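You operate a simulated robot arm through the tools that you are given. There is no shell and no other tool. Be economical: measure what you need, move in short steps, check, and stop when the job is done.

The job below is to be done with a simulated robot arm. You get a single attempt, and the scene is never put back.

## Task
Put the jar on the pantry worktop by the filter away on the narrow table. Take the yellow cup and put it on the bench. Put the measuring spoon on the counter by the doorway. Put two of the cloths from the top of the tea counter on the table top. Open the top drawer. The order is free. Set down upright: jar.

The check looks at the end state, three seconds after you hand in, the way a careful person would. Anything else that was tipped, shoved, dropped, spilled or broken makes it a failure. Flat cloth is picked up by pressing the open fingertips on it (5 to 10 N) and closing them slowly along it; thin cloth reads only 2 to 8 mm in the jaws.

## Robot
A 6-joint arm with a fingered hand on a trunk, on a base that drives. Base frame: it is fixed to the floor where the robot stands at the start and does not move with it; the origin is under the middle of the robot, x ahead of it, y to its left, z up. Readings come in mm, rad, newtons and seconds.
With the tool pointing down near the work surface it reaches from about 380 to 820 mm from the robot's upright axis, wherever it stands. Its first joint turns from -2.897 to 2.897 rad. Places, roughly: bench [-2700, 900, 800]; cloth (10x7x3 cm) [-2600, 0, 800]; counter by the doorway [0, -1500, 800]; measuring spoon (11x4x17 cm) [-2600, -300, 800]; narrow table [700, 2800, 800]; table top [-1100, 3100, 700]; top drawer [0, -1900, 600]; yellow cup (11x8x7 cm) [-2200, -800, 1000]. Payload 4 kg.
The TCP is the grasp point between the finger pads, 20 mm short of the fingertips. In the tool frame z runs along the fingers and y along their closing line. Largest opening 140 mm; the body of the gripper starts 54 mm behind the TCP. The gripper is a hand of 3 fingers: y runs from the thumb to the fingers, the wrist lies at [0, 0, -215] in the tool frame.
Orientation is that of the tool frame in the base frame, as a unit quaternion [w, x, y, z]. With the fingers straight down and closing along the base's y, the tool's x points along the base's -x, its y along +y and its z along -z.

## Interface
- The arm moves only by the tool play_rows. Its argument "targets" is a list of rows, each an object (a shift or turn left out is 0) with "slide": the shift along the tool's x, y, z in mm, a list of three; "rotation": the turn, a rotation vector about the tool's x, y, z in degrees, a list of three. In form: [{"slide": [x, y, z], "rotation": [ax, ay, az]}, ...]. A call has 1 to 12 rows; each row is the pose to reach, as a shift and turn from the pose commanded when the call began, along the tool's axes at that moment. A row lasts 0.2 s, in which the tool goes at most 50 mm and 0.15 rad; a call with a longer step from one row to the next is refused whole. A pose out of reach is approached as far as the arm can. The call stops where the force on the tool passes 40 N (or 10 N more than at its start, if that is more) or the arm is blocked; 0.2 s more then pass. In this call time passes only in rows, and 0.2 s behind the last. It gives the time, the measured TCP pose, the force on the tool (base axes), the opening and the grip force at its end, in the units of the frame above (readings bear some noise), with the torque about the TCP (base axes, N m) and any sound that the robot's microphone picked up, and new pictures: "views" is both (left out), scene, wrist or none.
- Cameras (640 x 400 px; columns grow to the right, rows downward): "scene" is now at [56.5, 173.6, 1498]; the picture's right is [-0.23, -0.97, 0.00], its down [-0.75, 0.17, -0.64] and it looks along [0.63, -0.15, -0.77] (base axes); focal length 250 px, centre (320, 200). "wrist" rides on the gripper at [74, -43, -79] in the tool frame; the picture's right is [0.50, 0.87, 0.00], its down [-0.59, 0.34, -0.73] and it looks along [-0.64, 0.37, 0.68] (tool axes); focal length 275 px, centre (320, 200). There is no depth. A picture from a camera that has moved, and an enlarged one, comes with that camera's place and axes in the base frame and with its lens.
- move_column(by): slides the trunk up (or, below 0, down) by that many mm; the arm and the scene camera ride with it, the base frame stays. It gives what a move gives, with no picture.
- drive_base(legs): drives the robot by 1 to 6 legs, each [ahead, left, turn to the left] in mm, mm and rad, along the robot's own axes; the way and the turn of a leg run together, so that a leg with both is an arc; at most 1500 mm and 3.142 rad a leg. The arm and the cameras ride along, it lands a little off, and it stops where it bumps. It gives what a move gives, and a new picture of the scene camera.
- curl_fingers(finger1, finger2, thumb_bend): sets how far each is bent, from 0 (flat) to 1 (curled in); at 0.3 the hand is open as for a grip, at 0.7 the pads meet at the TCP. One left out holds its place. A second passes; each finger stops where it meets its share of the squeeze, and holds until it gets a number again. It is the only way to open and close the hand. It gives what a move gives, with no picture; readings hold the bend of each and the force on the fingers (four entries, about 0 where the hand has none), thumb and palm.
- turn_head(pan, tilt): turns the head with the scene camera to pan (to the left, within 2.094 rad either way) and tilt (down, from -0.506 to 1.204), counted from straight ahead of the robot. It gives what a move gives, and a new picture of the scene camera.
- zoom(camera, box): a new picture of the part [left, top, right, bottom] of that camera's present view, enlarged. The clock stands still meanwhile.
- job_done(): hands the job in; it is judged then, once.

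Go step by step. Nothing tells you exact positions but the pictures and the camera data: compare them with the known pose of the tool, close in by small moves and look again before you grip or let go. The budget is 175 turns and 260 pictures, counting those below and the enlarged ones. Unless the task says otherwise, let go and move clear before handing in, and close with one line.

The tools are called after ">>>" by a JSON object that holds its "api" and its "payload". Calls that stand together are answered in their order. play_rows: Moves the arm, as the interface text tells. Its arguments: {"type":"object","properties":{"targets":{"type":"array","items":{"type":"object","properties":{"slide":{"type":"array","items":{"type":"number"}},"rotation":{"type":"array","items":{"type":"number"}}}}},"views":{"type":"string","enum":["both","scene","wrist","none"]}},"required":["targets"]} The other tools are called the same way: move_column (by) slides the trunk up or down; curl_fingers (finger1, finger2, thumb_bend) moves the fingers one by one; drive_base (legs) drives the base; turn_head (pan, tilt) turns the head that bears the scene camera; zoom (camera, box) takes an enlarged picture of a part of a camera's view; job_done () hands the job in.

At the start:

```text
time: 0.0
tcp_pos: [420.8, 137.1, 1077.5]
orientation: [0.0, 0.0, 1.0, 0.0]
wrist_force: [0.0, 0.1, 0.0]
ft_torque: [0.0, -0.03, 0.01]
finger_gap: 139.9
grip_force: 0.1
shape: jaw
bend: [0.3, 0.3, 0.3]
finger forces: [0.1, 0.1, 0.0, 0.0, 0.1, 0.1]
trunk travel left (down, up): [-100.0, 490.0]
robot x, y, heading: [2.4, 1.2, 0.001]
head pan, tilt: [-0.229, 0.873]
```

scene: 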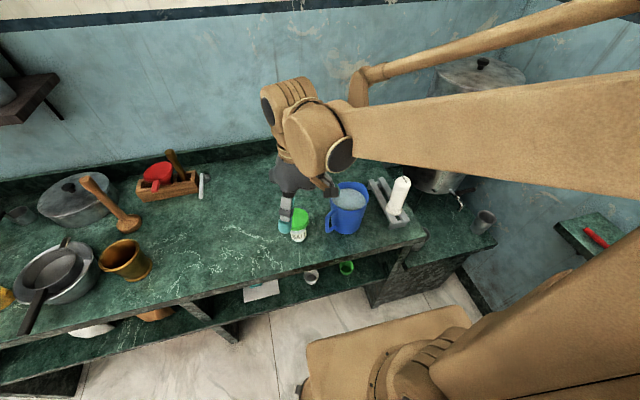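
wrist: 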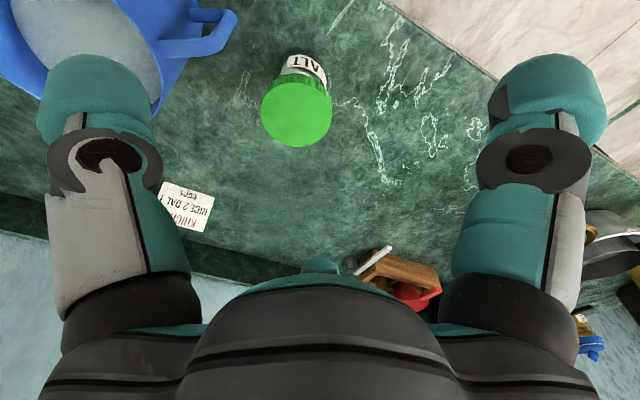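

I see a green-lidded salt jar beside a blue jug on the worktop in front of me. I'll look around with the head before acting.

>>> {"api": "turn_head", "payload": {"pan": -0.9, "tilt": 0.4}}

>>> {"api": "turn_head", "payload": {"pan": 0.7, "tilt": 0.4}}

>>> {"api": "turn_head", "payload": {"pan": 2.0, "tilt": 0.4}}

>>> {"api": "turn_head", "payload": {"pan": -2.0, "tilt": 0.4}}

```text
time: 1.1
tcp_pos: [420.7, 136.4, 1078.1]
orientation: [0.001, 0.0, 1.0, 0.0]
wrist_force: [0.0, -0.2, -0.4]
ft_torque: [0.02, -0.02, 0.0]
finger_gap: 140.1
grip_force: 0.0
shape: jaw
bend: [0.3, 0.3, 0.3]
finger forces: [0.0, 0.0, 0.0, 0.1, 0.1, 0.1]
trunk travel left (down, up): [-100.0, 490.0]
robot x, y, heading: [1.0, 2.5, -0.0]
head pan, tilt: [-0.901, 0.4]
camera scene: at [39.1, 118.5, 1538.8], right [-0.78, -0.62, 0.0], down [-0.24, 0.31, -0.92], along [0.57, -0.72, -0.39], focal length 250 px, centre (320, 200)
```

scene: 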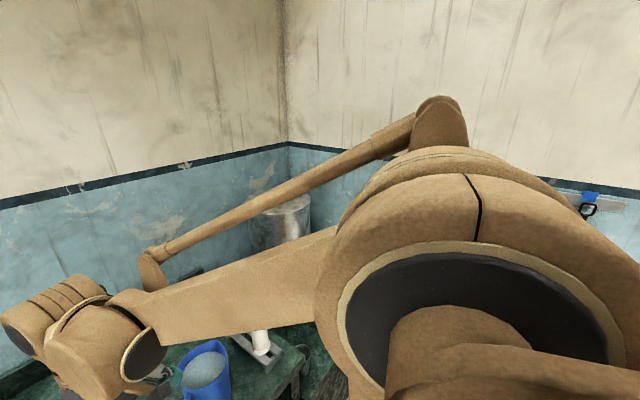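

```text
time: 2.7
tcp_pos: [419.9, 135.8, 1077.9]
orientation: [0.0, 0.0, 1.0, -0.001]
wrist_force: [0.9, -0.2, -1.1]
ft_torque: [0.04, 0.01, 0.02]
finger_gap: 140.0
grip_force: 0.1
shape: jaw
bend: [0.3, 0.3, 0.3]
finger forces: [0.0, 0.0, 0.0, 0.0, 0.1, 0.0]
trunk travel left (down, up): [-100.0, 490.0]
robot x, y, heading: [-2.3, -2.2, 0.003]
head pan, tilt: [0.7, 0.4]
camera scene: at [52.4, 250.7, 1538.9], right [0.64, -0.77, 0.0], down [-0.3, -0.25, -0.92], along [0.7, 0.59, -0.39], focal length 250 px, centre (320, 200)
```

scene: 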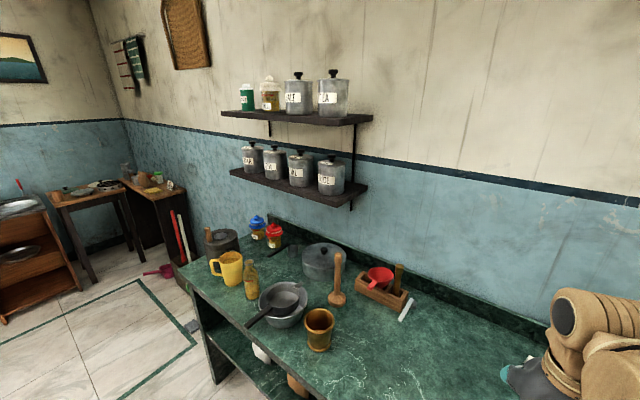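

```text
time: 4.2
tcp_pos: [420.1, 136.2, 1079.0]
orientation: [0.0, 0.0, 1.0, 0.0]
wrist_force: [0.6, 0.4, -0.2]
ft_torque: [0.03, 0.01, 0.02]
finger_gap: 139.9
grip_force: 0.0
shape: jaw
bend: [0.3, 0.3, 0.3]
finger forces: [0.0, 0.1, 0.0, 0.0, 0.1, 0.0]
trunk travel left (down, up): [-100.0, 490.0]
robot x, y, heading: [-1.5, -5.0, -0.002]
head pan, tilt: [2.0, 0.4]
camera scene: at [-57.0, 275.3, 1538.9], right [0.91, 0.42, 0.0], down [0.16, -0.35, -0.92], along [-0.38, 0.84, -0.39], focal length 250 px, centre (320, 200)
```

scene: 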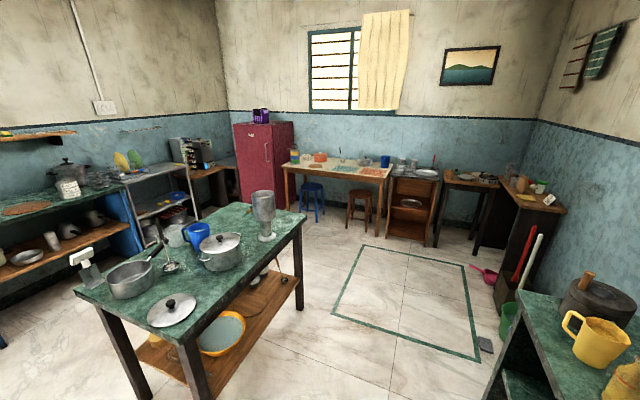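

```text
time: 7.5
tcp_pos: [420.1, 134.9, 1078.0]
orientation: [0.0, 0.001, 1.0, 0.0]
wrist_force: [0.0, 0.2, 0.5]
ft_torque: [-0.01, -0.01, 0.03]
finger_gap: 140.1
grip_force: 0.0
shape: jaw
bend: [0.3, 0.3, 0.3]
finger forces: [0.0, 0.0, 0.0, 0.0, 0.0, 0.0]
trunk travel left (down, up): [-100.0, 490.0]
robot x, y, heading: [-3.1, 0.5, 0.004]
head pan, tilt: [-2.0, 0.4]
camera scene: at [-57.0, 106.8, 1538.9], right [-0.91, 0.42, 0.0], down [0.16, 0.35, -0.92], along [-0.38, -0.84, -0.39], focal length 250 px, centre (320, 200)
```

scene: 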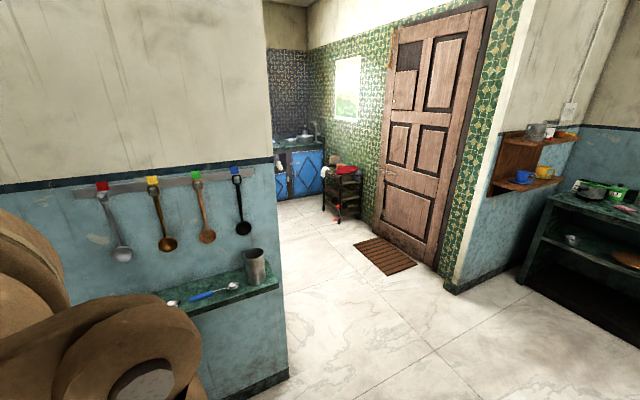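

The pantry worktop is in front, the narrow table and table are to the far left, and the tea counter and cup shelf are behind. I'll zoom in to identify the right jar and the filter.

>>> {"api": "turn_head", "payload": {"pan": -0.35, "tilt": 0.75}}

>>> {"api": "zoom", "payload": {"camera": "scene", "box": [180, 60, 500, 260]}}

>>> {"api": "turn_head", "payload": {"pan": 0.75, "tilt": 0.6}}

>>> {"api": "zoom", "payload": {"camera": "scene", "box": [160, 80, 480, 280]}}

```text
time: 9.2
tcp_pos: [420.3, 134.7, 1078.2]
orientation: [0.0, 0.0, 1.0, 0.001]
wrist_force: [0.2, 0.0, 0.9]
ft_torque: [0.01, 0.01, -0.03]
finger_gap: 139.7
grip_force: 0.1
shape: jaw
bend: [0.3, 0.3, 0.3]
finger forces: [0.0, 0.0, 0.0, 0.0, 0.0, 0.0]
trunk travel left (down, up): [-100.0, 490.0]
robot x, y, heading: [1.1, 1.5, -0.002]
head pan, tilt: [-0.351, 0.75]
camera scene: at [59.3, 162.5, 1507.8], right [-0.34, -0.94, 0.0], down [-0.64, 0.23, -0.73], along [0.69, -0.25, -0.68], focal length 250 px, centre (320, 200)
```

scene: 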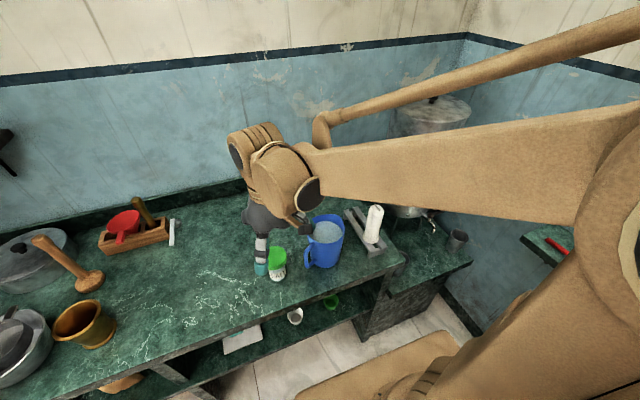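

```text
2.00 times, centred on (340, 160) of scene
camera zoom: at [59.3, 162.5, 1507.8], right [-0.34, -0.94, 0.0], down [-0.64, 0.23, -0.73], along [0.69, -0.25, -0.68], focal length 501 px, centre (280, 280)
```

zoom: 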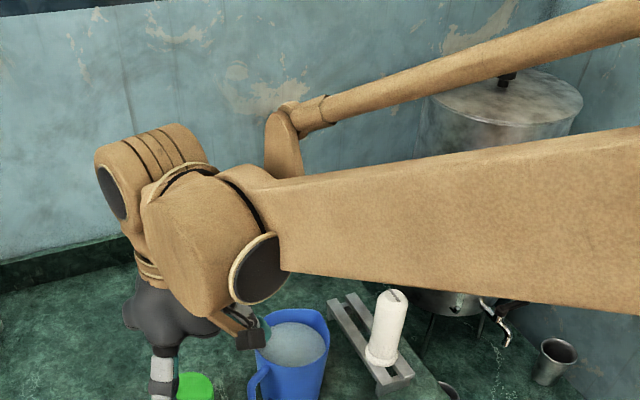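

```text
time: 10.5
tcp_pos: [420.8, 136.1, 1078.5]
orientation: [0.0, 0.0, 1.0, 0.0]
wrist_force: [-0.3, 0.6, -1.1]
ft_torque: [0.02, 0.0, 0.02]
finger_gap: 139.9
grip_force: 0.0
shape: jaw
bend: [0.3, 0.3, 0.3]
finger forces: [0.0, 0.0, 0.0, 0.0, 0.0, 0.1]
trunk travel left (down, up): [-100.0, 490.0]
robot x, y, heading: [0.7, -1.3, -0.001]
head pan, tilt: [0.75, 0.6]
camera scene: at [46.2, 251.3, 1520.6], right [0.68, -0.73, 0.0], down [-0.41, -0.39, -0.82], along [0.6, 0.56, -0.57], focal length 250 px, centre (320, 200)
```

scene: 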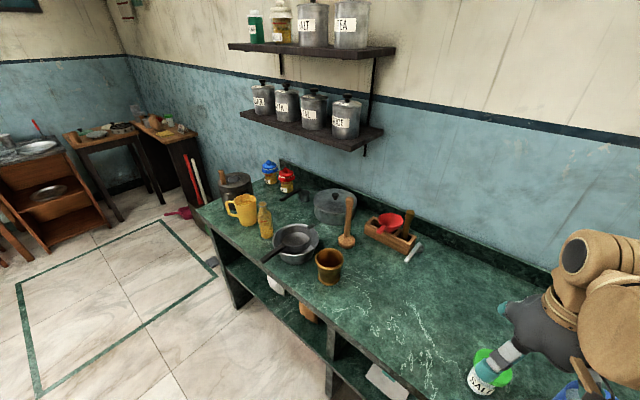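

```text
2.00 times, centred on (320, 180) of scene
camera zoom: at [46.2, 251.3, 1520.6], right [0.68, -0.73, 0.0], down [-0.41, -0.39, -0.82], along [0.6, 0.56, -0.57], focal length 501 px, centre (320, 240)
```

zoom: 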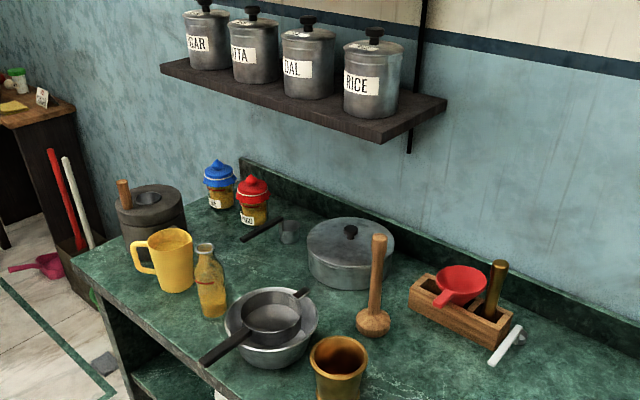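

The filter is the steel dispenser in the right corner, so the jar is the salt jar at about (488, 142), with its top near z 890. I'll partly close the hand and come down in stages.

>>> {"api": "curl_fingers", "payload": {"finger1": 0.4, "finger2": 0.4, "thumb_bend": 0.4}}

>>> {"api": "play_rows", "payload": {"targets": [{"slide": [-35, 4, 20]}, {"slide": [-67, 7, 50]}, {"slide": [-67, 7, 85]}], "views": "both"}}

```text
time: 11.5
tcp_pos: [419.7, 134.6, 1079.1]
orientation: [0.0, 0.0, 1.0, 0.0]
wrist_force: [-0.3, 0.3, 0.0]
ft_torque: [-0.03, 0.02, 0.02]
finger_gap: 95.1
grip_force: 0.1
shape: fingers
bend: [0.4, 0.4, 0.4]
finger forces: [0.1, 0.0, 0.0, 0.1, 0.0, 0.1]
trunk travel left (down, up): [-100.0, 490.0]
robot x, y, heading: [-0.8, -0.9, -0.0]
head pan, tilt: [0.75, 0.6]
```

```text
time: 12.3
tcp_pos: [488.0, 143.4, 991.6]
orientation: [0.0, 0.0, 1.0, 0.001]
wrist_force: [-0.6, 0.3, 0.1]
ft_torque: [0.0, 0.03, 0.0]
finger_gap: 95.0
grip_force: 0.0
shape: fingers
bend: [0.4, 0.4, 0.4]
finger forces: [0.1, 0.1, 0.0, 0.1, 0.0, 0.0]
trunk travel left (down, up): [-100.0, 490.0]
robot x, y, heading: [3.0, -0.7, 0.0]
head pan, tilt: [0.75, 0.6]
camera scene: at [46.6, 251.5, 1520.6], right [0.68, -0.73, 0.0], down [-0.41, -0.39, -0.82], along [0.6, 0.56, -0.57], focal length 250 px, centre (320, 200)
camera wrist: at [414.4, 99.8, 1071.1], right [-0.5, 0.87, 0.0], down [0.59, 0.34, 0.73], along [0.64, 0.37, -0.68], focal length 275 px, centre (320, 200)
```

scene: 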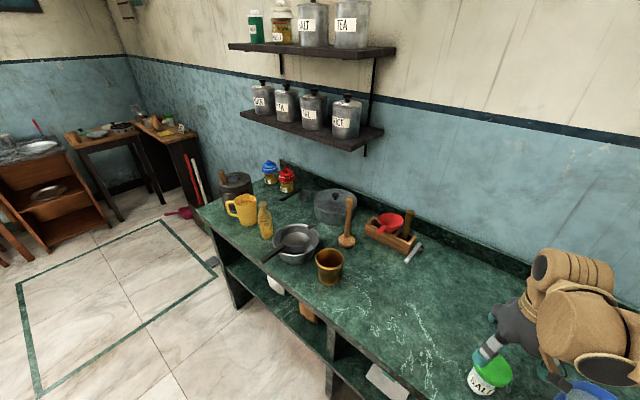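
wrist: 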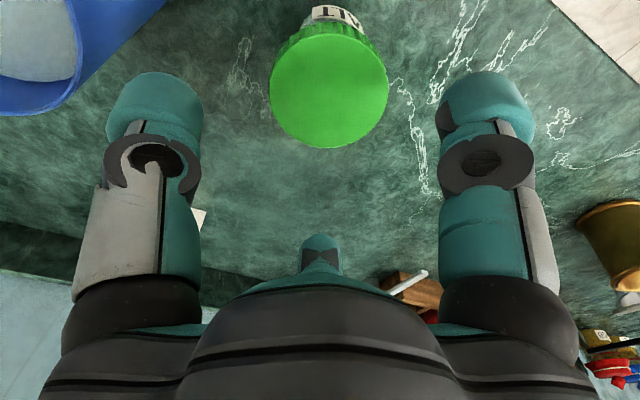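

The lid centre triangulates to (481, 145, 904), about 74 mm wide. I'll open slightly, centre on it and descend.

>>> {"api": "curl_fingers", "payload": {"finger1": 0.35, "finger2": 0.35, "thumb_bend": 0.35}}

>>> {"api": "play_rows", "payload": {"targets": [{"slide": [7, 2, 20]}, {"slide": [7, 2, 45]}, {"slide": [7, 2, 65]}], "views": "wrist"}}

```text
time: 13.3
tcp_pos: [487.8, 142.0, 992.4]
orientation: [0.001, 0.0, 1.0, 0.0]
wrist_force: [-0.8, 0.1, -0.2]
ft_torque: [0.01, -0.04, -0.01]
finger_gap: 109.6
grip_force: 0.1
shape: fingers
bend: [0.35, 0.35, 0.35]
finger forces: [0.0, 0.0, 0.0, 0.0, 0.0, 0.0]
trunk travel left (down, up): [-100.0, 490.0]
robot x, y, heading: [2.1, 0.2, 0.005]
head pan, tilt: [0.75, 0.6]
```

```text
time: 14.1
tcp_pos: [481.3, 145.2, 927.6]
orientation: [0.0, 0.0, 1.0, 0.0]
wrist_force: [-0.3, 0.1, 0.5]
ft_torque: [0.05, -0.05, -0.01]
finger_gap: 109.7
grip_force: 0.1
shape: fingers
bend: [0.35, 0.35, 0.35]
finger forces: [0.0, 0.0, 0.0, 0.0, 0.0, 0.0]
trunk travel left (down, up): [-100.0, 490.0]
robot x, y, heading: [-3.6, 1.7, 0.001]
head pan, tilt: [0.75, 0.6]
camera wrist: at [406.9, 101.5, 1005.8], right [-0.5, 0.87, 0.0], down [0.59, 0.34, 0.73], along [0.64, 0.37, -0.68], focal length 275 px, centre (320, 200)
```

wrist: 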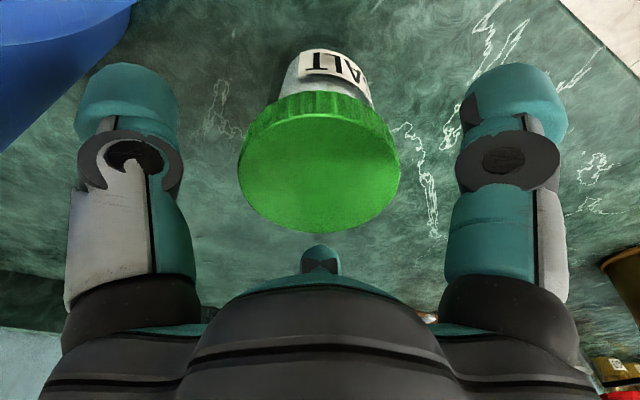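

The jar is centred, so I'll descend and grip.

>>> {"api": "play_rows", "payload": {"targets": [{"slide": [0, 0, 20]}, {"slide": [0, 0, 42]}, {"slide": [0, 0, 61]}], "views": "wrist"}}

>>> {"api": "curl_fingers", "payload": {"finger1": 0.6, "finger2": 0.6, "thumb_bend": 0.6}}

```text
time: 14.9
tcp_pos: [481.5, 143.5, 867.0]
orientation: [0.0, 0.0, 1.0, 0.0]
wrist_force: [-0.4, -0.3, 1.2]
ft_torque: [-0.01, 0.02, 0.0]
finger_gap: 109.8
grip_force: 1.1
shape: fingers
bend: [0.35, 0.35, 0.35]
finger forces: [1.3, 0.0, 0.0, 0.0, 0.5, 0.0]
trunk travel left (down, up): [-100.0, 490.0]
robot x, y, heading: [3.4, -1.7, -0.003]
head pan, tilt: [0.75, 0.6]
camera wrist: at [406.3, 100.7, 945.9], right [-0.5, 0.87, 0.0], down [0.59, 0.34, 0.73], along [0.64, 0.37, -0.68], focal length 275 px, centre (320, 200)
```

wrist: 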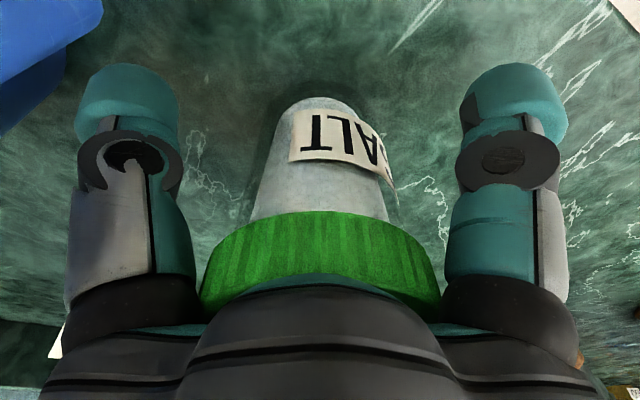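

```text
time: 15.9
tcp_pos: [480.9, 143.5, 866.9]
orientation: [0.0, -0.001, 1.0, 0.0]
wrist_force: [0.1, -0.4, -1.9]
ft_torque: [0.01, 0.0, 0.01]
finger_gap: 50.6
grip_force: 27.3
shape: fingers
bend: [0.55, 0.56, 0.56]
finger forces: [17.7, 14.0, 0.0, 0.0, 21.8, 0.6]
trunk travel left (down, up): [-100.0, 490.0]
robot x, y, heading: [0.6, 2.0, 0.0]
head pan, tilt: [0.75, 0.6]
```

The jar is held. I'll lift it, then back away from the worktop and strafe left toward the narrow table.

>>> {"api": "play_rows", "payload": {"targets": [{"slide": [0, 0, -40]}, {"slide": [0, 0, -85]}, {"slide": [0, 0, -130]}, {"slide": [20, 0, -170]}, {"slide": [50, 0, -200]}], "views": "wrist"}}

>>> {"api": "drive_base", "payload": {"legs": [[-250, 0, 0], [0, 1450, 0]]}}

>>> {"api": "turn_head", "payload": {"pan": 0.9, "tilt": 0.6}}

```text
time: 17.1
tcp_pos: [427.2, 143.1, 1068.8]
orientation: [0.001, 0.0, 1.0, 0.0]
wrist_force: [-0.2, 0.5, -2.3]
ft_torque: [0.02, 0.0, -0.02]
finger_gap: 50.5
grip_force: 26.7
shape: fingers
bend: [0.55, 0.56, 0.56]
finger forces: [17.3, 14.1, 0.1, 0.1, 21.2, 0.5]
trunk travel left (down, up): [-100.0, 490.0]
robot x, y, heading: [-2.1, -0.4, 0.003]
head pan, tilt: [0.75, 0.6]
camera wrist: at [353.8, 100.4, 1148.2], right [-0.5, 0.87, 0.0], down [0.59, 0.34, 0.73], along [0.64, 0.37, -0.68], focal length 275 px, centre (320, 200)
```

wrist: 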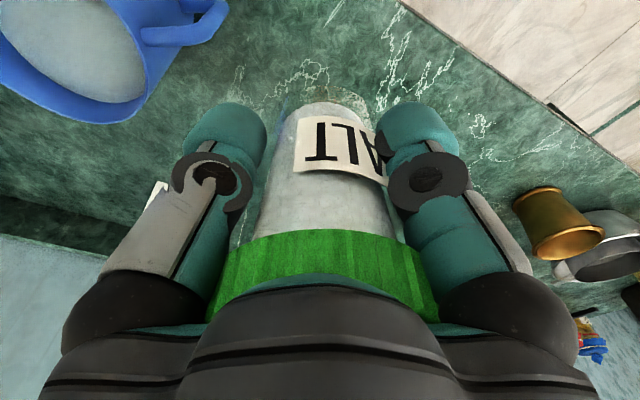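

```text
time: 25.7
tcp_pos: [175.5, 1586.1, 1068.6]
orientation: [0.0, 0.0, 1.0, 0.0]
wrist_force: [-0.3, -0.3, -3.1]
ft_torque: [0.03, 0.01, -0.01]
finger_gap: 50.8
grip_force: 26.8
shape: fingers
bend: [0.55, 0.56, 0.56]
finger forces: [17.4, 14.2, 0.0, 0.0, 21.3, 0.5]
trunk travel left (down, up): [-100.0, 490.0]
robot x, y, heading: [-253.4, 1443.1, -0.004]
head pan, tilt: [0.75, 0.6]
camera scene: at [-207.6, 1693.6, 1520.6], right [0.68, -0.73, 0.0], down [-0.41, -0.39, -0.82], along [0.6, 0.56, -0.57], focal length 250 px, centre (320, 200)
```

scene: 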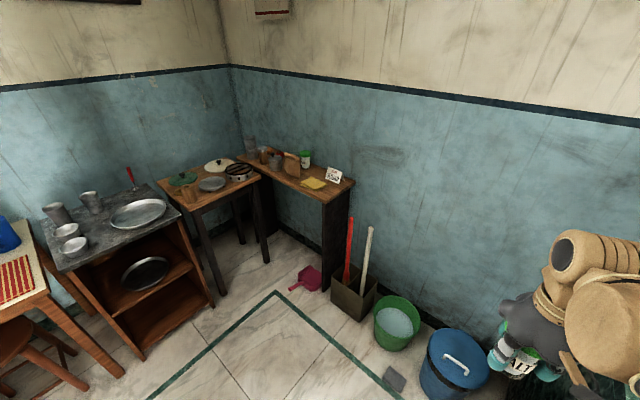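

```text
time: 26.4
tcp_pos: [175.1, 1586.0, 1068.8]
orientation: [0.0, 0.0, 1.0, -0.001]
wrist_force: [-0.1, -0.1, -2.5]
ft_torque: [0.01, -0.01, 0.01]
finger_gap: 50.3
grip_force: 27.2
shape: fingers
bend: [0.55, 0.56, 0.56]
finger forces: [17.4, 14.2, 0.0, 0.0, 21.2, 0.5]
trunk travel left (down, up): [-100.0, 490.0]
robot x, y, heading: [-250.6, 1443.0, 0.001]
head pan, tilt: [0.901, 0.6]
camera scene: at [-217.3, 1702.4, 1520.6], right [0.78, -0.62, 0.0], down [-0.35, -0.44, -0.82], along [0.51, 0.65, -0.57], focal length 250 px, centre (320, 200)
```

scene: 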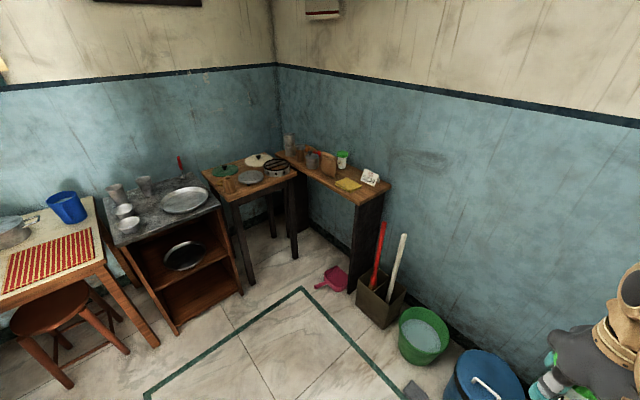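

The narrow table spans about x 555–830, y 2370–3160, with free wood near the front. I'll drive beside it and zoom.

>>> {"api": "drive_base", "payload": {"legs": [[0, 900, 0], [280, 0, 0]]}}

>>> {"api": "turn_head", "payload": {"pan": 0.2, "tilt": 0.75}}

```text
time: 32.7
tcp_pos: [460.8, 2488.4, 1066.9]
orientation: [0.001, -0.001, 1.0, -0.001]
wrist_force: [-0.4, 0.1, -2.7]
ft_torque: [0.02, 0.01, -0.04]
finger_gap: 50.7
grip_force: 27.2
shape: fingers
bend: [0.55, 0.56, 0.56]
finger forces: [17.3, 14.2, 0.0, 0.1, 21.2, 0.5]
trunk travel left (down, up): [-100.0, 490.0]
robot x, y, heading: [35.7, 2341.8, 0.002]
head pan, tilt: [0.901, 0.6]
camera scene: at [68.4, 2604.3, 1520.6], right [0.78, -0.62, 0.0], down [-0.35, -0.44, -0.82], along [0.51, 0.65, -0.57], focal length 250 px, centre (320, 200)
```

scene: 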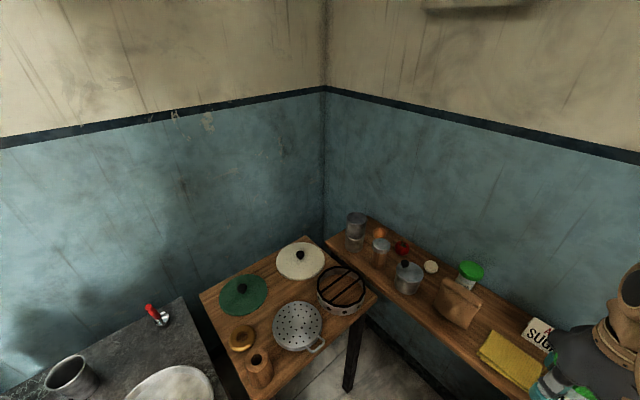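

```text
time: 33.8
tcp_pos: [460.5, 2487.4, 1068.4]
orientation: [0.0, 0.0, 1.0, 0.0]
wrist_force: [-0.4, 0.7, -2.0]
ft_torque: [-0.05, 0.03, -0.02]
finger_gap: 50.8
grip_force: 26.9
shape: fingers
bend: [0.55, 0.56, 0.56]
finger forces: [17.4, 14.2, 0.0, 0.0, 21.3, 0.5]
trunk travel left (down, up): [-100.0, 490.0]
robot x, y, heading: [29.6, 2344.5, 0.003]
head pan, tilt: [0.201, 0.75]
camera scene: at [93.9, 2551.7, 1507.7], right [0.2, -0.98, 0.0], down [-0.67, -0.14, -0.73], along [0.72, 0.15, -0.68], focal length 250 px, centre (320, 200)
```

scene: 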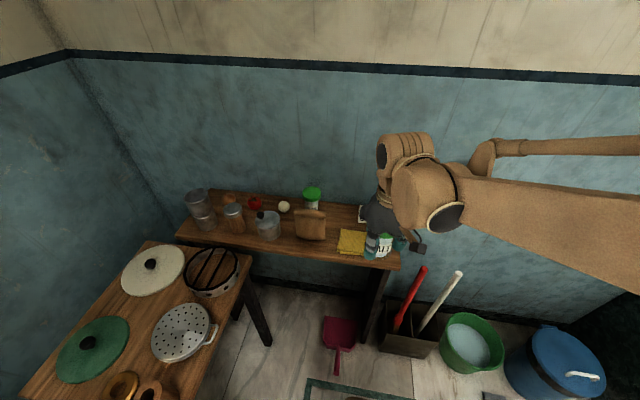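

There's free wood at the right end of the table, about (625, 2440), to the right of the sponge. I'll move the jar over it and check.

>>> {"api": "play_rows", "payload": {"targets": [{"slide": [-45, -12, 0]}, {"slide": [-90, -24, 0]}, {"slide": [-135, -36, 0]}, {"slide": [-165, -45, 30]}], "views": "both"}}

>>> {"api": "turn_head", "payload": {"pan": 0.45, "tilt": 0.9}}

```text
time: 34.8
tcp_pos: [627.1, 2442.7, 1036.7]
orientation: [-0.002, 0.0, 1.0, 0.001]
wrist_force: [-0.9, -0.1, -2.7]
ft_torque: [-0.03, 0.01, 0.01]
finger_gap: 50.6
grip_force: 26.9
shape: fingers
bend: [0.55, 0.56, 0.56]
finger forces: [17.5, 14.5, 0.1, 0.0, 21.1, 0.6]
trunk travel left (down, up): [-100.0, 490.0]
robot x, y, heading: [30.4, 2347.5, -0.002]
head pan, tilt: [0.201, 0.75]
camera scene: at [95.3, 2551.6, 1507.6], right [0.2, -0.98, 0.0], down [-0.67, -0.14, -0.73], along [0.72, 0.15, -0.68], focal length 250 px, centre (320, 200)
camera wrist: at [553.5, 2398.6, 1116.1], right [-0.5, 0.87, 0.0], down [0.59, 0.34, 0.73], along [0.64, 0.37, -0.68], focal length 275 px, centre (320, 200)
```

scene: 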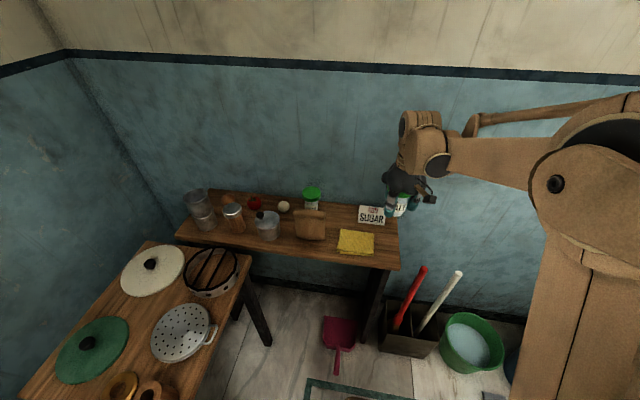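
wrist: 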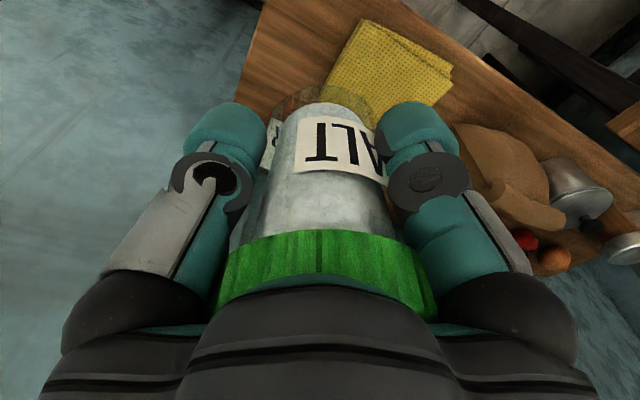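

```text
time: 35.6
tcp_pos: [626.4, 2442.8, 1037.9]
orientation: [0.001, 0.0, 1.0, 0.0]
wrist_force: [0.1, -0.1, -1.8]
ft_torque: [0.0, 0.02, -0.06]
finger_gap: 50.5
grip_force: 26.5
shape: fingers
bend: [0.55, 0.56, 0.56]
finger forces: [17.4, 14.5, 0.0, 0.0, 21.1, 0.5]
trunk travel left (down, up): [-100.0, 490.0]
robot x, y, heading: [30.1, 2338.6, 0.002]
head pan, tilt: [0.45, 0.901]
camera scene: at [80.9, 2567.9, 1495.9], right [0.44, -0.9, 0.0], down [-0.71, -0.34, -0.62], along [0.56, 0.27, -0.78], focal length 250 px, centre (320, 200)
```

scene: 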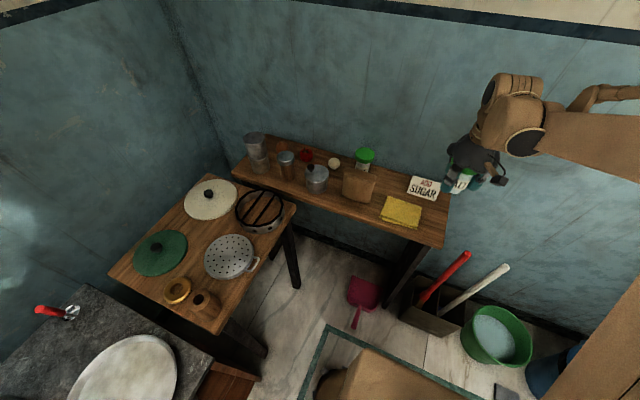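

The gap at the right end, between the sponge and the table edge, is about 75 mm, and the jar body is only about 52 mm. I'll zoom to measure it better.

>>> {"api": "zoom", "payload": {"camera": "scene", "box": [340, 140, 500, 260]}}

```text
3.33 times, centred on (420, 200) of scene
camera zoom: at [80.9, 2567.9, 1495.9], right [0.44, -0.9, 0.0], down [-0.71, -0.34, -0.62], along [0.56, 0.27, -0.78], focal length 835 px, centre (-13, 200)
```

zoom: 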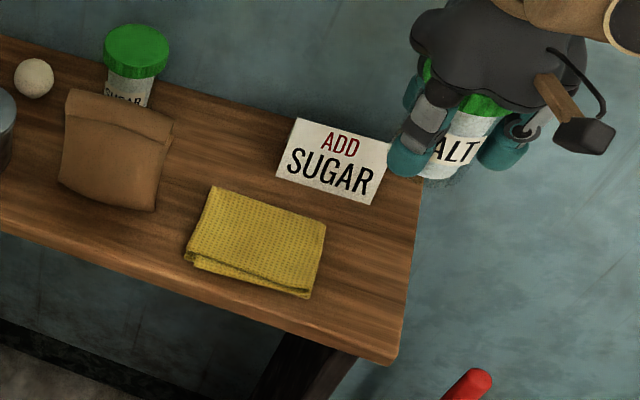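

The gap runs from about y 2392 to y 2475, so I'll set the jar at (662, 2434). First I'll descend close.

>>> {"api": "play_rows", "payload": {"targets": [{"slide": [-36, -9, 20]}, {"slide": [-36, -9, 60]}, {"slide": [-36, -9, 100]}, {"slide": [-36, -9, 140]}, {"slide": [-36, -9, 160]}], "views": "both"}}

>>> {"api": "zoom", "payload": {"camera": "scene", "box": [340, 140, 500, 260]}}

```text
time: 36.8
tcp_pos: [662.7, 2434.3, 877.1]
orientation: [0.0, 0.0, 1.0, 0.0]
wrist_force: [0.4, 0.3, -2.0]
ft_torque: [-0.01, -0.05, 0.02]
finger_gap: 50.3
grip_force: 26.9
shape: fingers
bend: [0.55, 0.56, 0.56]
finger forces: [17.2, 14.5, 0.0, 0.1, 20.7, 0.6]
trunk travel left (down, up): [-100.0, 490.0]
robot x, y, heading: [33.3, 2340.2, -0.007]
head pan, tilt: [0.45, 0.901]
camera scene: at [81.1, 2568.0, 1495.8], right [0.44, -0.9, 0.0], down [-0.71, -0.34, -0.62], along [0.56, 0.27, -0.78], focal length 250 px, centre (320, 200)
camera wrist: at [588.9, 2391.4, 957.3], right [-0.5, 0.87, 0.0], down [0.59, 0.34, 0.73], along [0.64, 0.37, -0.68], focal length 275 px, centre (320, 200)
```

scene: 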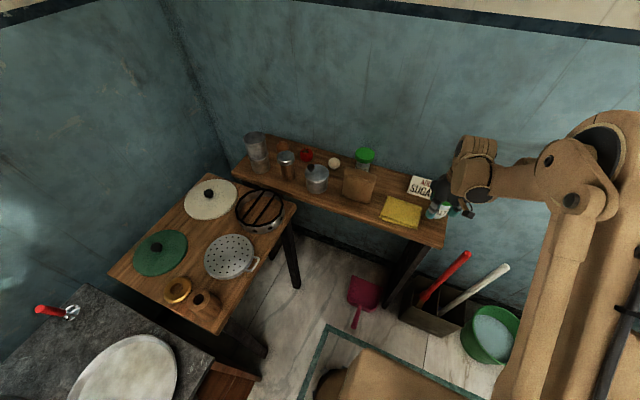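
wrist: 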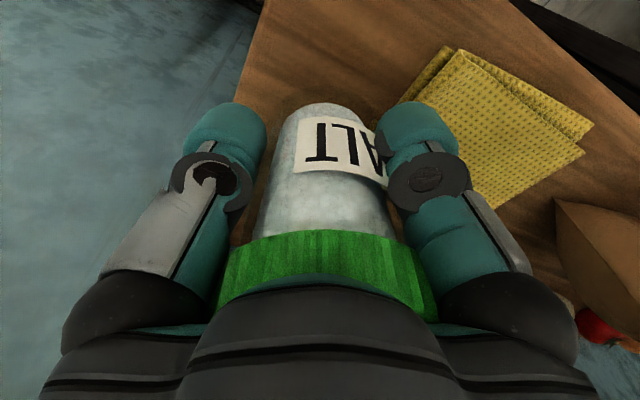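

```text
3.33 times, centred on (420, 200) of scene
camera zoom: at [81.1, 2568.0, 1495.8], right [0.44, -0.9, 0.0], down [-0.71, -0.34, -0.62], along [0.56, 0.27, -0.78], focal length 835 px, centre (-13, 200)
```

zoom: 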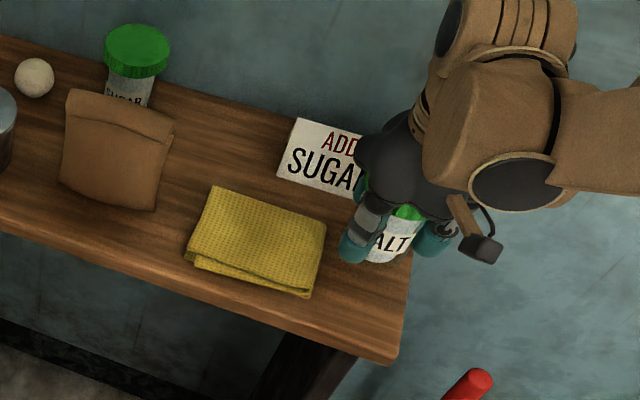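

Positioned well; now I'll ease down looking for contact.

>>> {"api": "play_rows", "payload": {"targets": [{"slide": [0, 0, 4]}, {"slide": [0, 0, 8]}, {"slide": [0, 0, 11]}], "views": "none"}}

>>> {"api": "play_rows", "payload": {"targets": [{"slide": [0, 0, 3]}, {"slide": [0, 0, 6]}], "views": "none"}}

```text
time: 37.6
tcp_pos: [661.1, 2434.3, 866.7]
orientation: [0.0, 0.0, 1.0, 0.0]
wrist_force: [0.9, -0.4, -3.3]
ft_torque: [0.02, 0.02, 0.0]
finger_gap: 50.4
grip_force: 26.2
shape: fingers
bend: [0.55, 0.56, 0.56]
finger forces: [17.2, 14.6, 0.0, 0.1, 20.7, 0.6]
trunk travel left (down, up): [-100.0, 490.0]
robot x, y, heading: [31.7, 2344.1, -0.001]
head pan, tilt: [0.45, 0.901]
```

```text
time: 38.2
tcp_pos: [661.7, 2434.2, 860.5]
orientation: [-0.001, 0.0, 1.0, 0.0]
wrist_force: [-0.1, -0.6, -1.0]
ft_torque: [0.0, 0.0, 0.03]
finger_gap: 50.2
grip_force: 26.8
shape: fingers
bend: [0.55, 0.56, 0.56]
finger forces: [17.2, 14.5, 0.0, 0.0, 20.7, 0.5]
trunk travel left (down, up): [-100.0, 490.0]
robot x, y, heading: [33.2, 2349.2, 0.002]
head pan, tilt: [0.45, 0.901]
```

>>> {"api": "play_rows", "payload": {"targets": [{"slide": [0, 0, 3]}, {"slide": [0, 0, 6]}, {"slide": [0, 0, 8]}], "views": "none"}}

>>> {"api": "zoom", "payload": {"camera": "scene", "box": [380, 170, 480, 240]}}

```text
time: 39.0
tcp_pos: [661.9, 2435.9, 853.1]
orientation: [0.0, 0.001, 1.0, 0.001]
wrist_force: [0.0, 0.7, -2.1]
ft_torque: [0.0, -0.01, -0.01]
finger_gap: 50.5
grip_force: 25.9
shape: fingers
bend: [0.55, 0.56, 0.56]
finger forces: [17.2, 14.6, 0.0, 0.0, 20.7, 0.6]
trunk travel left (down, up): [-100.0, 490.0]
robot x, y, heading: [33.1, 2347.3, -0.0]
head pan, tilt: [0.45, 0.901]
```

```text
5.71 times, centred on (430, 205) of scene
camera zoom: at [81.0, 2567.9, 1495.8], right [0.44, -0.9, 0.0], down [-0.71, -0.34, -0.62], along [0.56, 0.27, -0.78], focal length 1431 px, centre (-309, 171)
```

zoom: 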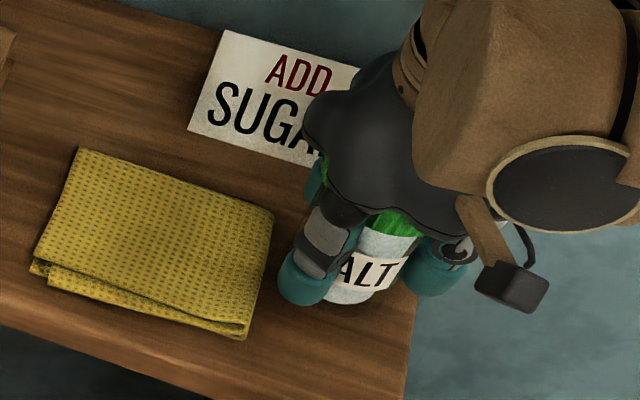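

>>> {"api": "play_rows", "payload": {"targets": [{"slide": [0, 0, 3]}, {"slide": [0, 0, 5]}, {"slide": [0, 0, 7]}], "views": "none"}}

>>> {"api": "play_rows", "payload": {"targets": [{"slide": [0, 0, 2]}, {"slide": [0, 0, 4]}, {"slide": [0, 0, 5]}], "views": "none"}}

```text
time: 39.8
tcp_pos: [661.8, 2434.5, 845.3]
orientation: [0.0, 0.0, 1.0, 0.001]
wrist_force: [-0.4, -0.2, -1.9]
ft_torque: [-0.01, 0.02, 0.0]
finger_gap: 50.1
grip_force: 26.7
shape: fingers
bend: [0.55, 0.56, 0.56]
finger forces: [17.2, 14.6, 0.0, 0.1, 20.7, 0.6]
trunk travel left (down, up): [-100.0, 490.0]
robot x, y, heading: [31.2, 2344.4, 0.002]
head pan, tilt: [0.45, 0.901]
```

```text
time: 40.6
tcp_pos: [660.2, 2434.7, 842.2]
orientation: [0.0, 0.0, 1.0, 0.0]
wrist_force: [2.0, 2.0, 24.6]
ft_torque: [0.04, -0.46, 0.01]
finger_gap: 49.6
grip_force: 30.4
shape: fingers
bend: [0.55, 0.56, 0.56]
finger forces: [19.5, 16.8, 0.0, 0.0, 21.6, 2.7]
trunk travel left (down, up): [-100.0, 490.0]
robot x, y, heading: [31.8, 2342.5, -0.0]
head pan, tilt: [0.45, 0.901]
```

Contact. I'll relax 2 mm, release a little, and lift straight up.

>>> {"api": "play_rows", "payload": {"targets": [{"slide": [0, 0, -2]}], "views": "none"}}

>>> {"api": "curl_fingers", "payload": {"finger1": 0.41, "finger2": 0.41, "thumb_bend": 0.41}}

>>> {"api": "play_rows", "payload": {"targets": [{"slide": [0, 0, -30]}, {"slide": [0, 0, -75]}, {"slide": [0, 0, -120]}, {"slide": [40, 0, -160]}, {"slide": [85, 0, -200]}], "views": "both"}}

```text
time: 41.0
tcp_pos: [661.0, 2434.2, 842.8]
orientation: [0.0, 0.0, 1.0, 0.0]
wrist_force: [0.4, 0.3, 7.6]
ft_torque: [0.04, -0.29, 0.01]
finger_gap: 49.4
grip_force: 29.3
shape: fingers
bend: [0.55, 0.56, 0.56]
finger forces: [19.6, 15.9, 0.1, 0.0, 21.4, 1.4]
trunk travel left (down, up): [-100.0, 490.0]
robot x, y, heading: [29.3, 2344.1, 0.001]
head pan, tilt: [0.45, 0.901]
```

```text
time: 42.0
tcp_pos: [659.9, 2434.4, 843.1]
orientation: [0.001, 0.0, 1.0, -0.001]
wrist_force: [-1.8, 1.0, 3.5]
ft_torque: [-0.02, -0.07, 0.01]
finger_gap: 91.2
grip_force: 2.4
shape: fingers
bend: [0.41, 0.41, 0.41]
finger forces: [3.0, 0.9, 0.1, 0.0, 0.0, 0.6]
trunk travel left (down, up): [-100.0, 490.0]
robot x, y, heading: [28.1, 2344.0, -0.0]
head pan, tilt: [0.45, 0.901]
```

```text
refused: row 4 steps farther than a row can; nothing moved
```

>>> {"api": "curl_fingers", "payload": {"finger1": 0.36, "finger2": 0.36, "thumb_bend": 0.36}}

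>>> {"api": "play_rows", "payload": {"targets": [{"slide": [0, 0, -20]}, {"slide": [0, 0, -60]}, {"slide": [0, 0, -105]}, {"slide": [20, 0, -145]}, {"slide": [50, 0, -180]}, {"slide": [90, 0, -205]}], "views": "both"}}

```text
time: 43.0
tcp_pos: [661.1, 2434.6, 842.6]
orientation: [-0.001, 0.0, 1.0, 0.0]
wrist_force: [-1.2, 1.2, 2.8]
ft_torque: [-0.04, -0.07, 0.0]
finger_gap: 106.2
grip_force: 2.4
shape: fingers
bend: [0.36, 0.36, 0.36]
finger forces: [2.8, 0.9, 0.0, 0.0, 0.0, 0.5]
trunk travel left (down, up): [-100.0, 490.0]
robot x, y, heading: [28.5, 2343.5, -0.001]
head pan, tilt: [0.45, 0.901]
```

```text
time: 44.4
tcp_pos: [569.0, 2432.5, 1049.6]
orientation: [0.0, 0.0, 1.0, 0.0]
wrist_force: [-0.6, 0.2, -0.1]
ft_torque: [-0.03, -0.01, 0.02]
finger_gap: 107.0
grip_force: 0.0
shape: fingers
bend: [0.36, 0.36, 0.36]
finger forces: [0.0, 0.0, 0.0, 0.0, 0.0, 0.0]
trunk travel left (down, up): [-100.0, 490.0]
robot x, y, heading: [31.6, 2343.2, -0.0]
head pan, tilt: [0.45, 0.901]
camera scene: at [79.4, 2567.7, 1495.9], right [0.44, -0.9, 0.0], down [-0.71, -0.34, -0.62], along [0.56, 0.27, -0.78], focal length 250 px, centre (320, 200)
camera wrist: at [495.1, 2390.2, 1128.9], right [-0.5, 0.87, 0.0], down [0.59, 0.34, 0.73], along [0.64, 0.37, -0.68], focal length 275 px, centre (320, 200)
```

scene: 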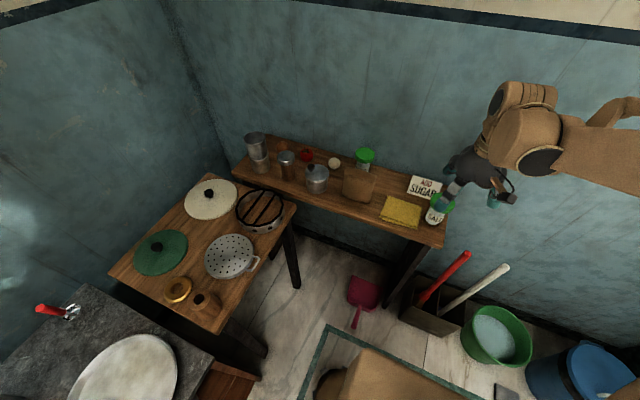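
wrist: 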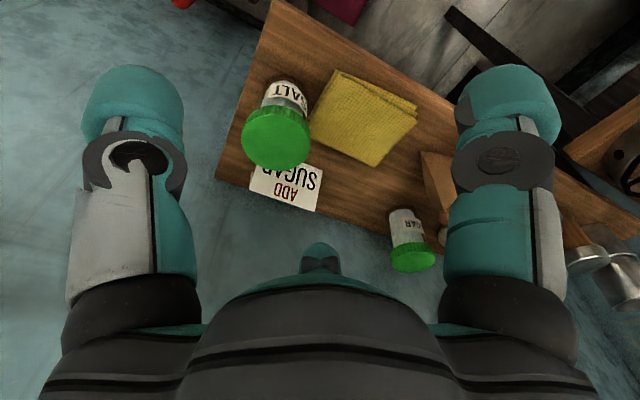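

The jar stands upright at its spot. Next I'll tuck the arm and drive around to face the tea counter.

>>> {"api": "play_rows", "payload": {"targets": [{"slide": [45, 0, -10]}, {"slide": [90, 0, -20]}, {"slide": [120, 0, -30]}], "views": "none"}}

>>> {"api": "drive_base", "payload": {"legs": [[-300, 0, 0], [0, -1450, 0], [0, -900, 0], [-400, 0, 0], [0, 0, 3.1416], [500, 0, 0]]}}

>>> {"api": "turn_head", "payload": {"pan": 0.0, "tilt": 0.4}}

```text
time: 45.2
tcp_pos: [451.9, 2433.3, 1078.9]
orientation: [0.0, 0.0, 1.0, 0.0]
wrist_force: [0.1, -0.2, -0.1]
ft_torque: [0.0, 0.04, -0.01]
finger_gap: 106.9
grip_force: 0.2
shape: fingers
bend: [0.36, 0.36, 0.36]
finger forces: [0.0, 0.0, 0.0, 0.1, 0.1, 0.0]
trunk travel left (down, up): [-100.0, 490.0]
robot x, y, heading: [29.6, 2341.6, -0.001]
head pan, tilt: [0.45, 0.901]
```

```text
refused: 3.1416 is not a number from -3.14159 to 3.14159
```

```text
time: 46.1
tcp_pos: [453.3, 2433.3, 1078.3]
orientation: [-0.001, 0.0, 1.0, 0.0]
wrist_force: [-0.7, 0.2, 0.0]
ft_torque: [0.01, 0.04, -0.03]
finger_gap: 107.0
grip_force: 0.0
shape: fingers
bend: [0.36, 0.36, 0.36]
finger forces: [0.1, 0.0, 0.1, 0.0, 0.0, 0.1]
trunk travel left (down, up): [-100.0, 490.0]
robot x, y, heading: [32.3, 2342.5, 0.001]
head pan, tilt: [0.0, 0.4]
camera scene: at [105.2, 2535.1, 1538.8], right [0.0, -1.0, 0.0], down [-0.39, 0.0, -0.92], along [0.92, 0.0, -0.39], focal length 250 px, centre (320, 200)
```

scene: 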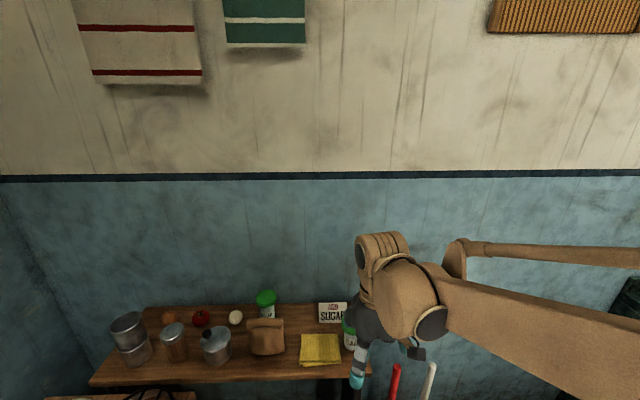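

>>> {"api": "drive_base", "payload": {"legs": [[-300, 0, 0], [0, -1450, 0], [0, -900, 0], [-400, 0, 0], [0, 0, 3.141], [500, 0, 0]]}}

>>> {"api": "turn_head", "payload": {"pan": 0.5, "tilt": 0.4}}

>>> {"api": "turn_head", "payload": {"pan": -0.9, "tilt": 0.4}}

```text
time: 71.4
tcp_pos: [-1591.1, -141.2, 1079.6]
orientation: [0.0, 1.0, 0.024, 0.0]
wrist_force: [-0.4, 0.1, -0.3]
ft_torque: [0.0, 0.02, 0.01]
finger_gap: 106.9
grip_force: 0.1
shape: fingers
bend: [0.36, 0.36, 0.36]
finger forces: [0.1, 0.0, 0.0, 0.0, 0.0, 0.0]
trunk travel left (down, up): [-100.0, 490.0]
robot x, y, heading: [-1175.6, -31.3, -3.086]
head pan, tilt: [0.0, 0.4]
camera scene: at [-1236.2, -223.1, 1538.8], right [-0.05, 1.0, 0.0], down [0.39, 0.02, -0.92], along [-0.92, -0.05, -0.39], focal length 250 px, centre (320, 200)
```

scene: 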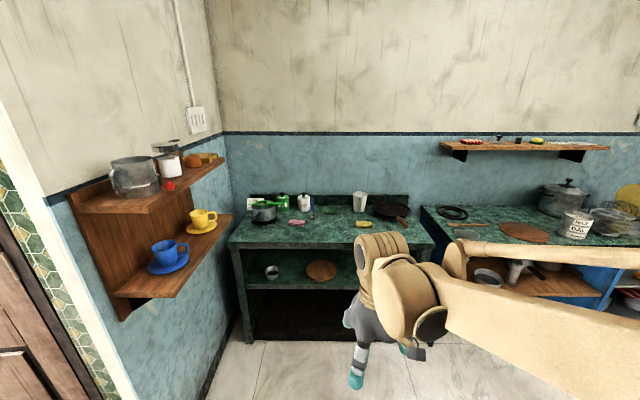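

```text
time: 72.3
tcp_pos: [-1589.6, -140.7, 1077.8]
orientation: [0.0, 1.0, 0.023, 0.0]
wrist_force: [-0.4, -0.3, 1.3]
ft_torque: [0.01, 0.01, -0.03]
finger_gap: 107.0
grip_force: 0.0
shape: fingers
bend: [0.36, 0.36, 0.36]
finger forces: [0.0, 0.1, 0.0, 0.0, 0.0, 0.0]
trunk travel left (down, up): [-100.0, 490.0]
robot x, y, heading: [-1173.9, -31.0, -3.098]
head pan, tilt: [0.499, 0.4]
camera scene: at [-1222.2, -266.7, 1538.9], right [-0.52, 0.85, 0.0], down [0.33, 0.2, -0.92], along [-0.79, -0.48, -0.39], focal length 250 px, centre (320, 200)
```

scene: 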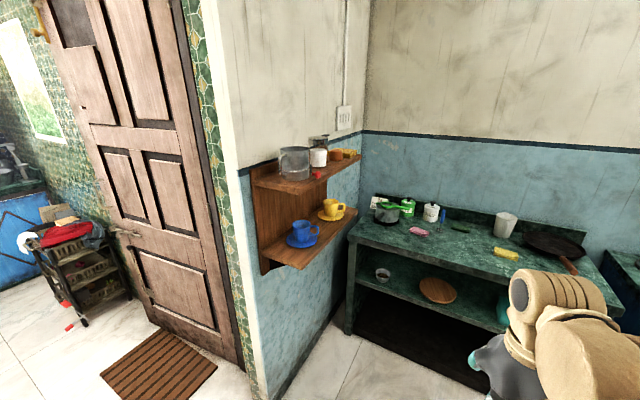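

```text
time: 73.8
tcp_pos: [-1590.2, -140.9, 1078.5]
orientation: [0.0, 1.0, 0.025, 0.0]
wrist_force: [-0.3, -0.2, 0.1]
ft_torque: [-0.01, 0.02, -0.01]
finger_gap: 106.7
grip_force: 0.1
shape: fingers
bend: [0.36, 0.36, 0.36]
finger forces: [0.1, 0.0, 0.0, 0.0, 0.1, 0.1]
trunk travel left (down, up): [-100.0, 490.0]
robot x, y, heading: [-1172.4, -34.1, -3.097]
head pan, tilt: [-0.901, 0.4]
camera scene: at [-1204.3, -148.8, 1538.9], right [0.75, 0.66, 0.0], down [0.26, -0.29, -0.92], along [-0.61, 0.69, -0.39], focal length 250 px, centre (320, 200)
```

scene: 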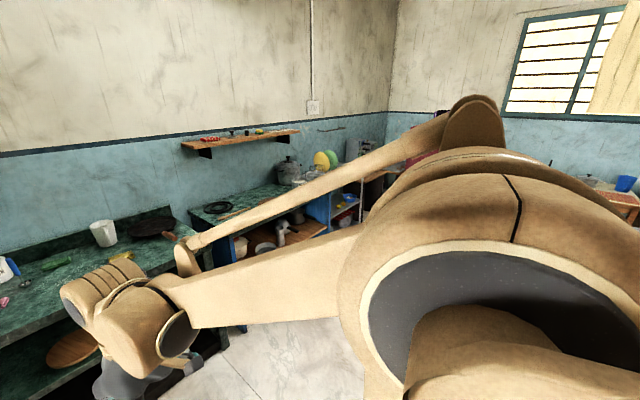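

The tea counter is ahead with small pink, yellow and green cloth-like items, and the yellow cup is on the wall shelf. I'll move closer and zoom.

>>> {"api": "drive_base", "payload": {"legs": [[700, 0, -0.045]]}}

>>> {"api": "turn_head", "payload": {"pan": 0.35, "tilt": 0.7}}

>>> {"api": "zoom", "payload": {"camera": "scene", "box": [200, 60, 440, 210]}}

```text
time: 77.7
tcp_pos: [-2308.2, -137.4, 1079.2]
orientation: [0.0, 1.0, 0.0, 0.0]
wrist_force: [-1.4, 1.0, -0.6]
ft_torque: [-0.03, 0.0, 0.01]
finger_gap: 106.5
grip_force: 0.0
shape: fingers
bend: [0.36, 0.36, 0.36]
finger forces: [0.0, 0.0, 0.0, 0.0, 0.0, 0.0]
trunk travel left (down, up): [-100.0, 490.0]
robot x, y, heading: [-1889.1, -49.9, 3.142]
head pan, tilt: [-0.901, 0.4]
camera scene: at [-1923.4, -164.7, 1538.9], right [0.78, 0.62, 0.0], down [0.24, -0.3, -0.92], along [-0.57, 0.72, -0.39], focal length 250 px, centre (320, 200)
```

scene: 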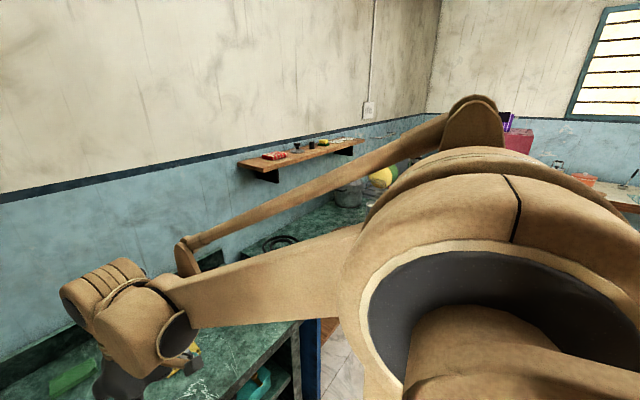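

```text
time: 79.2
tcp_pos: [-2307.9, -138.4, 1078.4]
orientation: [0.0, 1.0, 0.001, 0.0]
wrist_force: [-0.1, -0.5, -0.5]
ft_torque: [0.04, -0.01, -0.01]
finger_gap: 106.9
grip_force: 0.1
shape: fingers
bend: [0.36, 0.36, 0.36]
finger forces: [0.0, 0.0, 0.1, 0.0, 0.0, 0.0]
trunk travel left (down, up): [-100.0, 490.0]
robot x, y, heading: [-1885.8, -46.7, 3.142]
head pan, tilt: [0.351, 0.7]
camera scene: at [-1945.3, -266.5, 1512.0], right [-0.34, 0.94, 0.0], down [0.61, 0.22, -0.76], along [-0.72, -0.26, -0.64], focal length 250 px, centre (320, 200)
```

scene: 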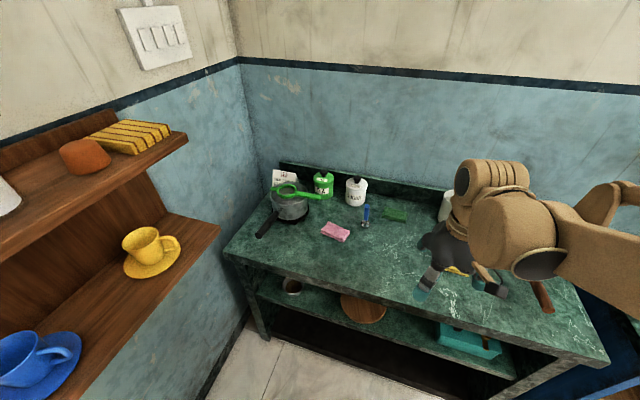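

```text
2.67 times, centred on (320, 135) of scene
camera zoom: at [-1945.3, -266.5, 1512.0], right [-0.34, 0.94, 0.0], down [0.61, 0.22, -0.76], along [-0.72, -0.26, -0.64], focal length 668 px, centre (320, 373)
```

zoom: 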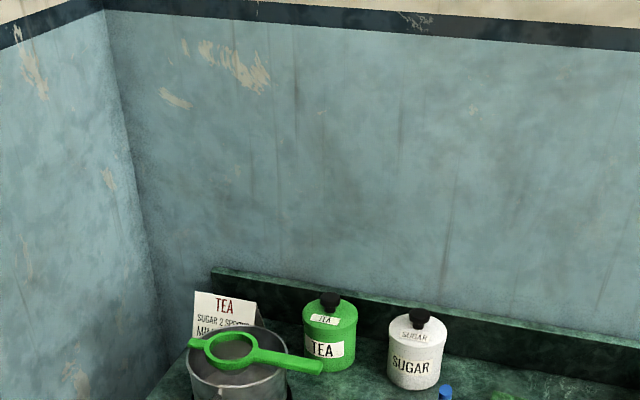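

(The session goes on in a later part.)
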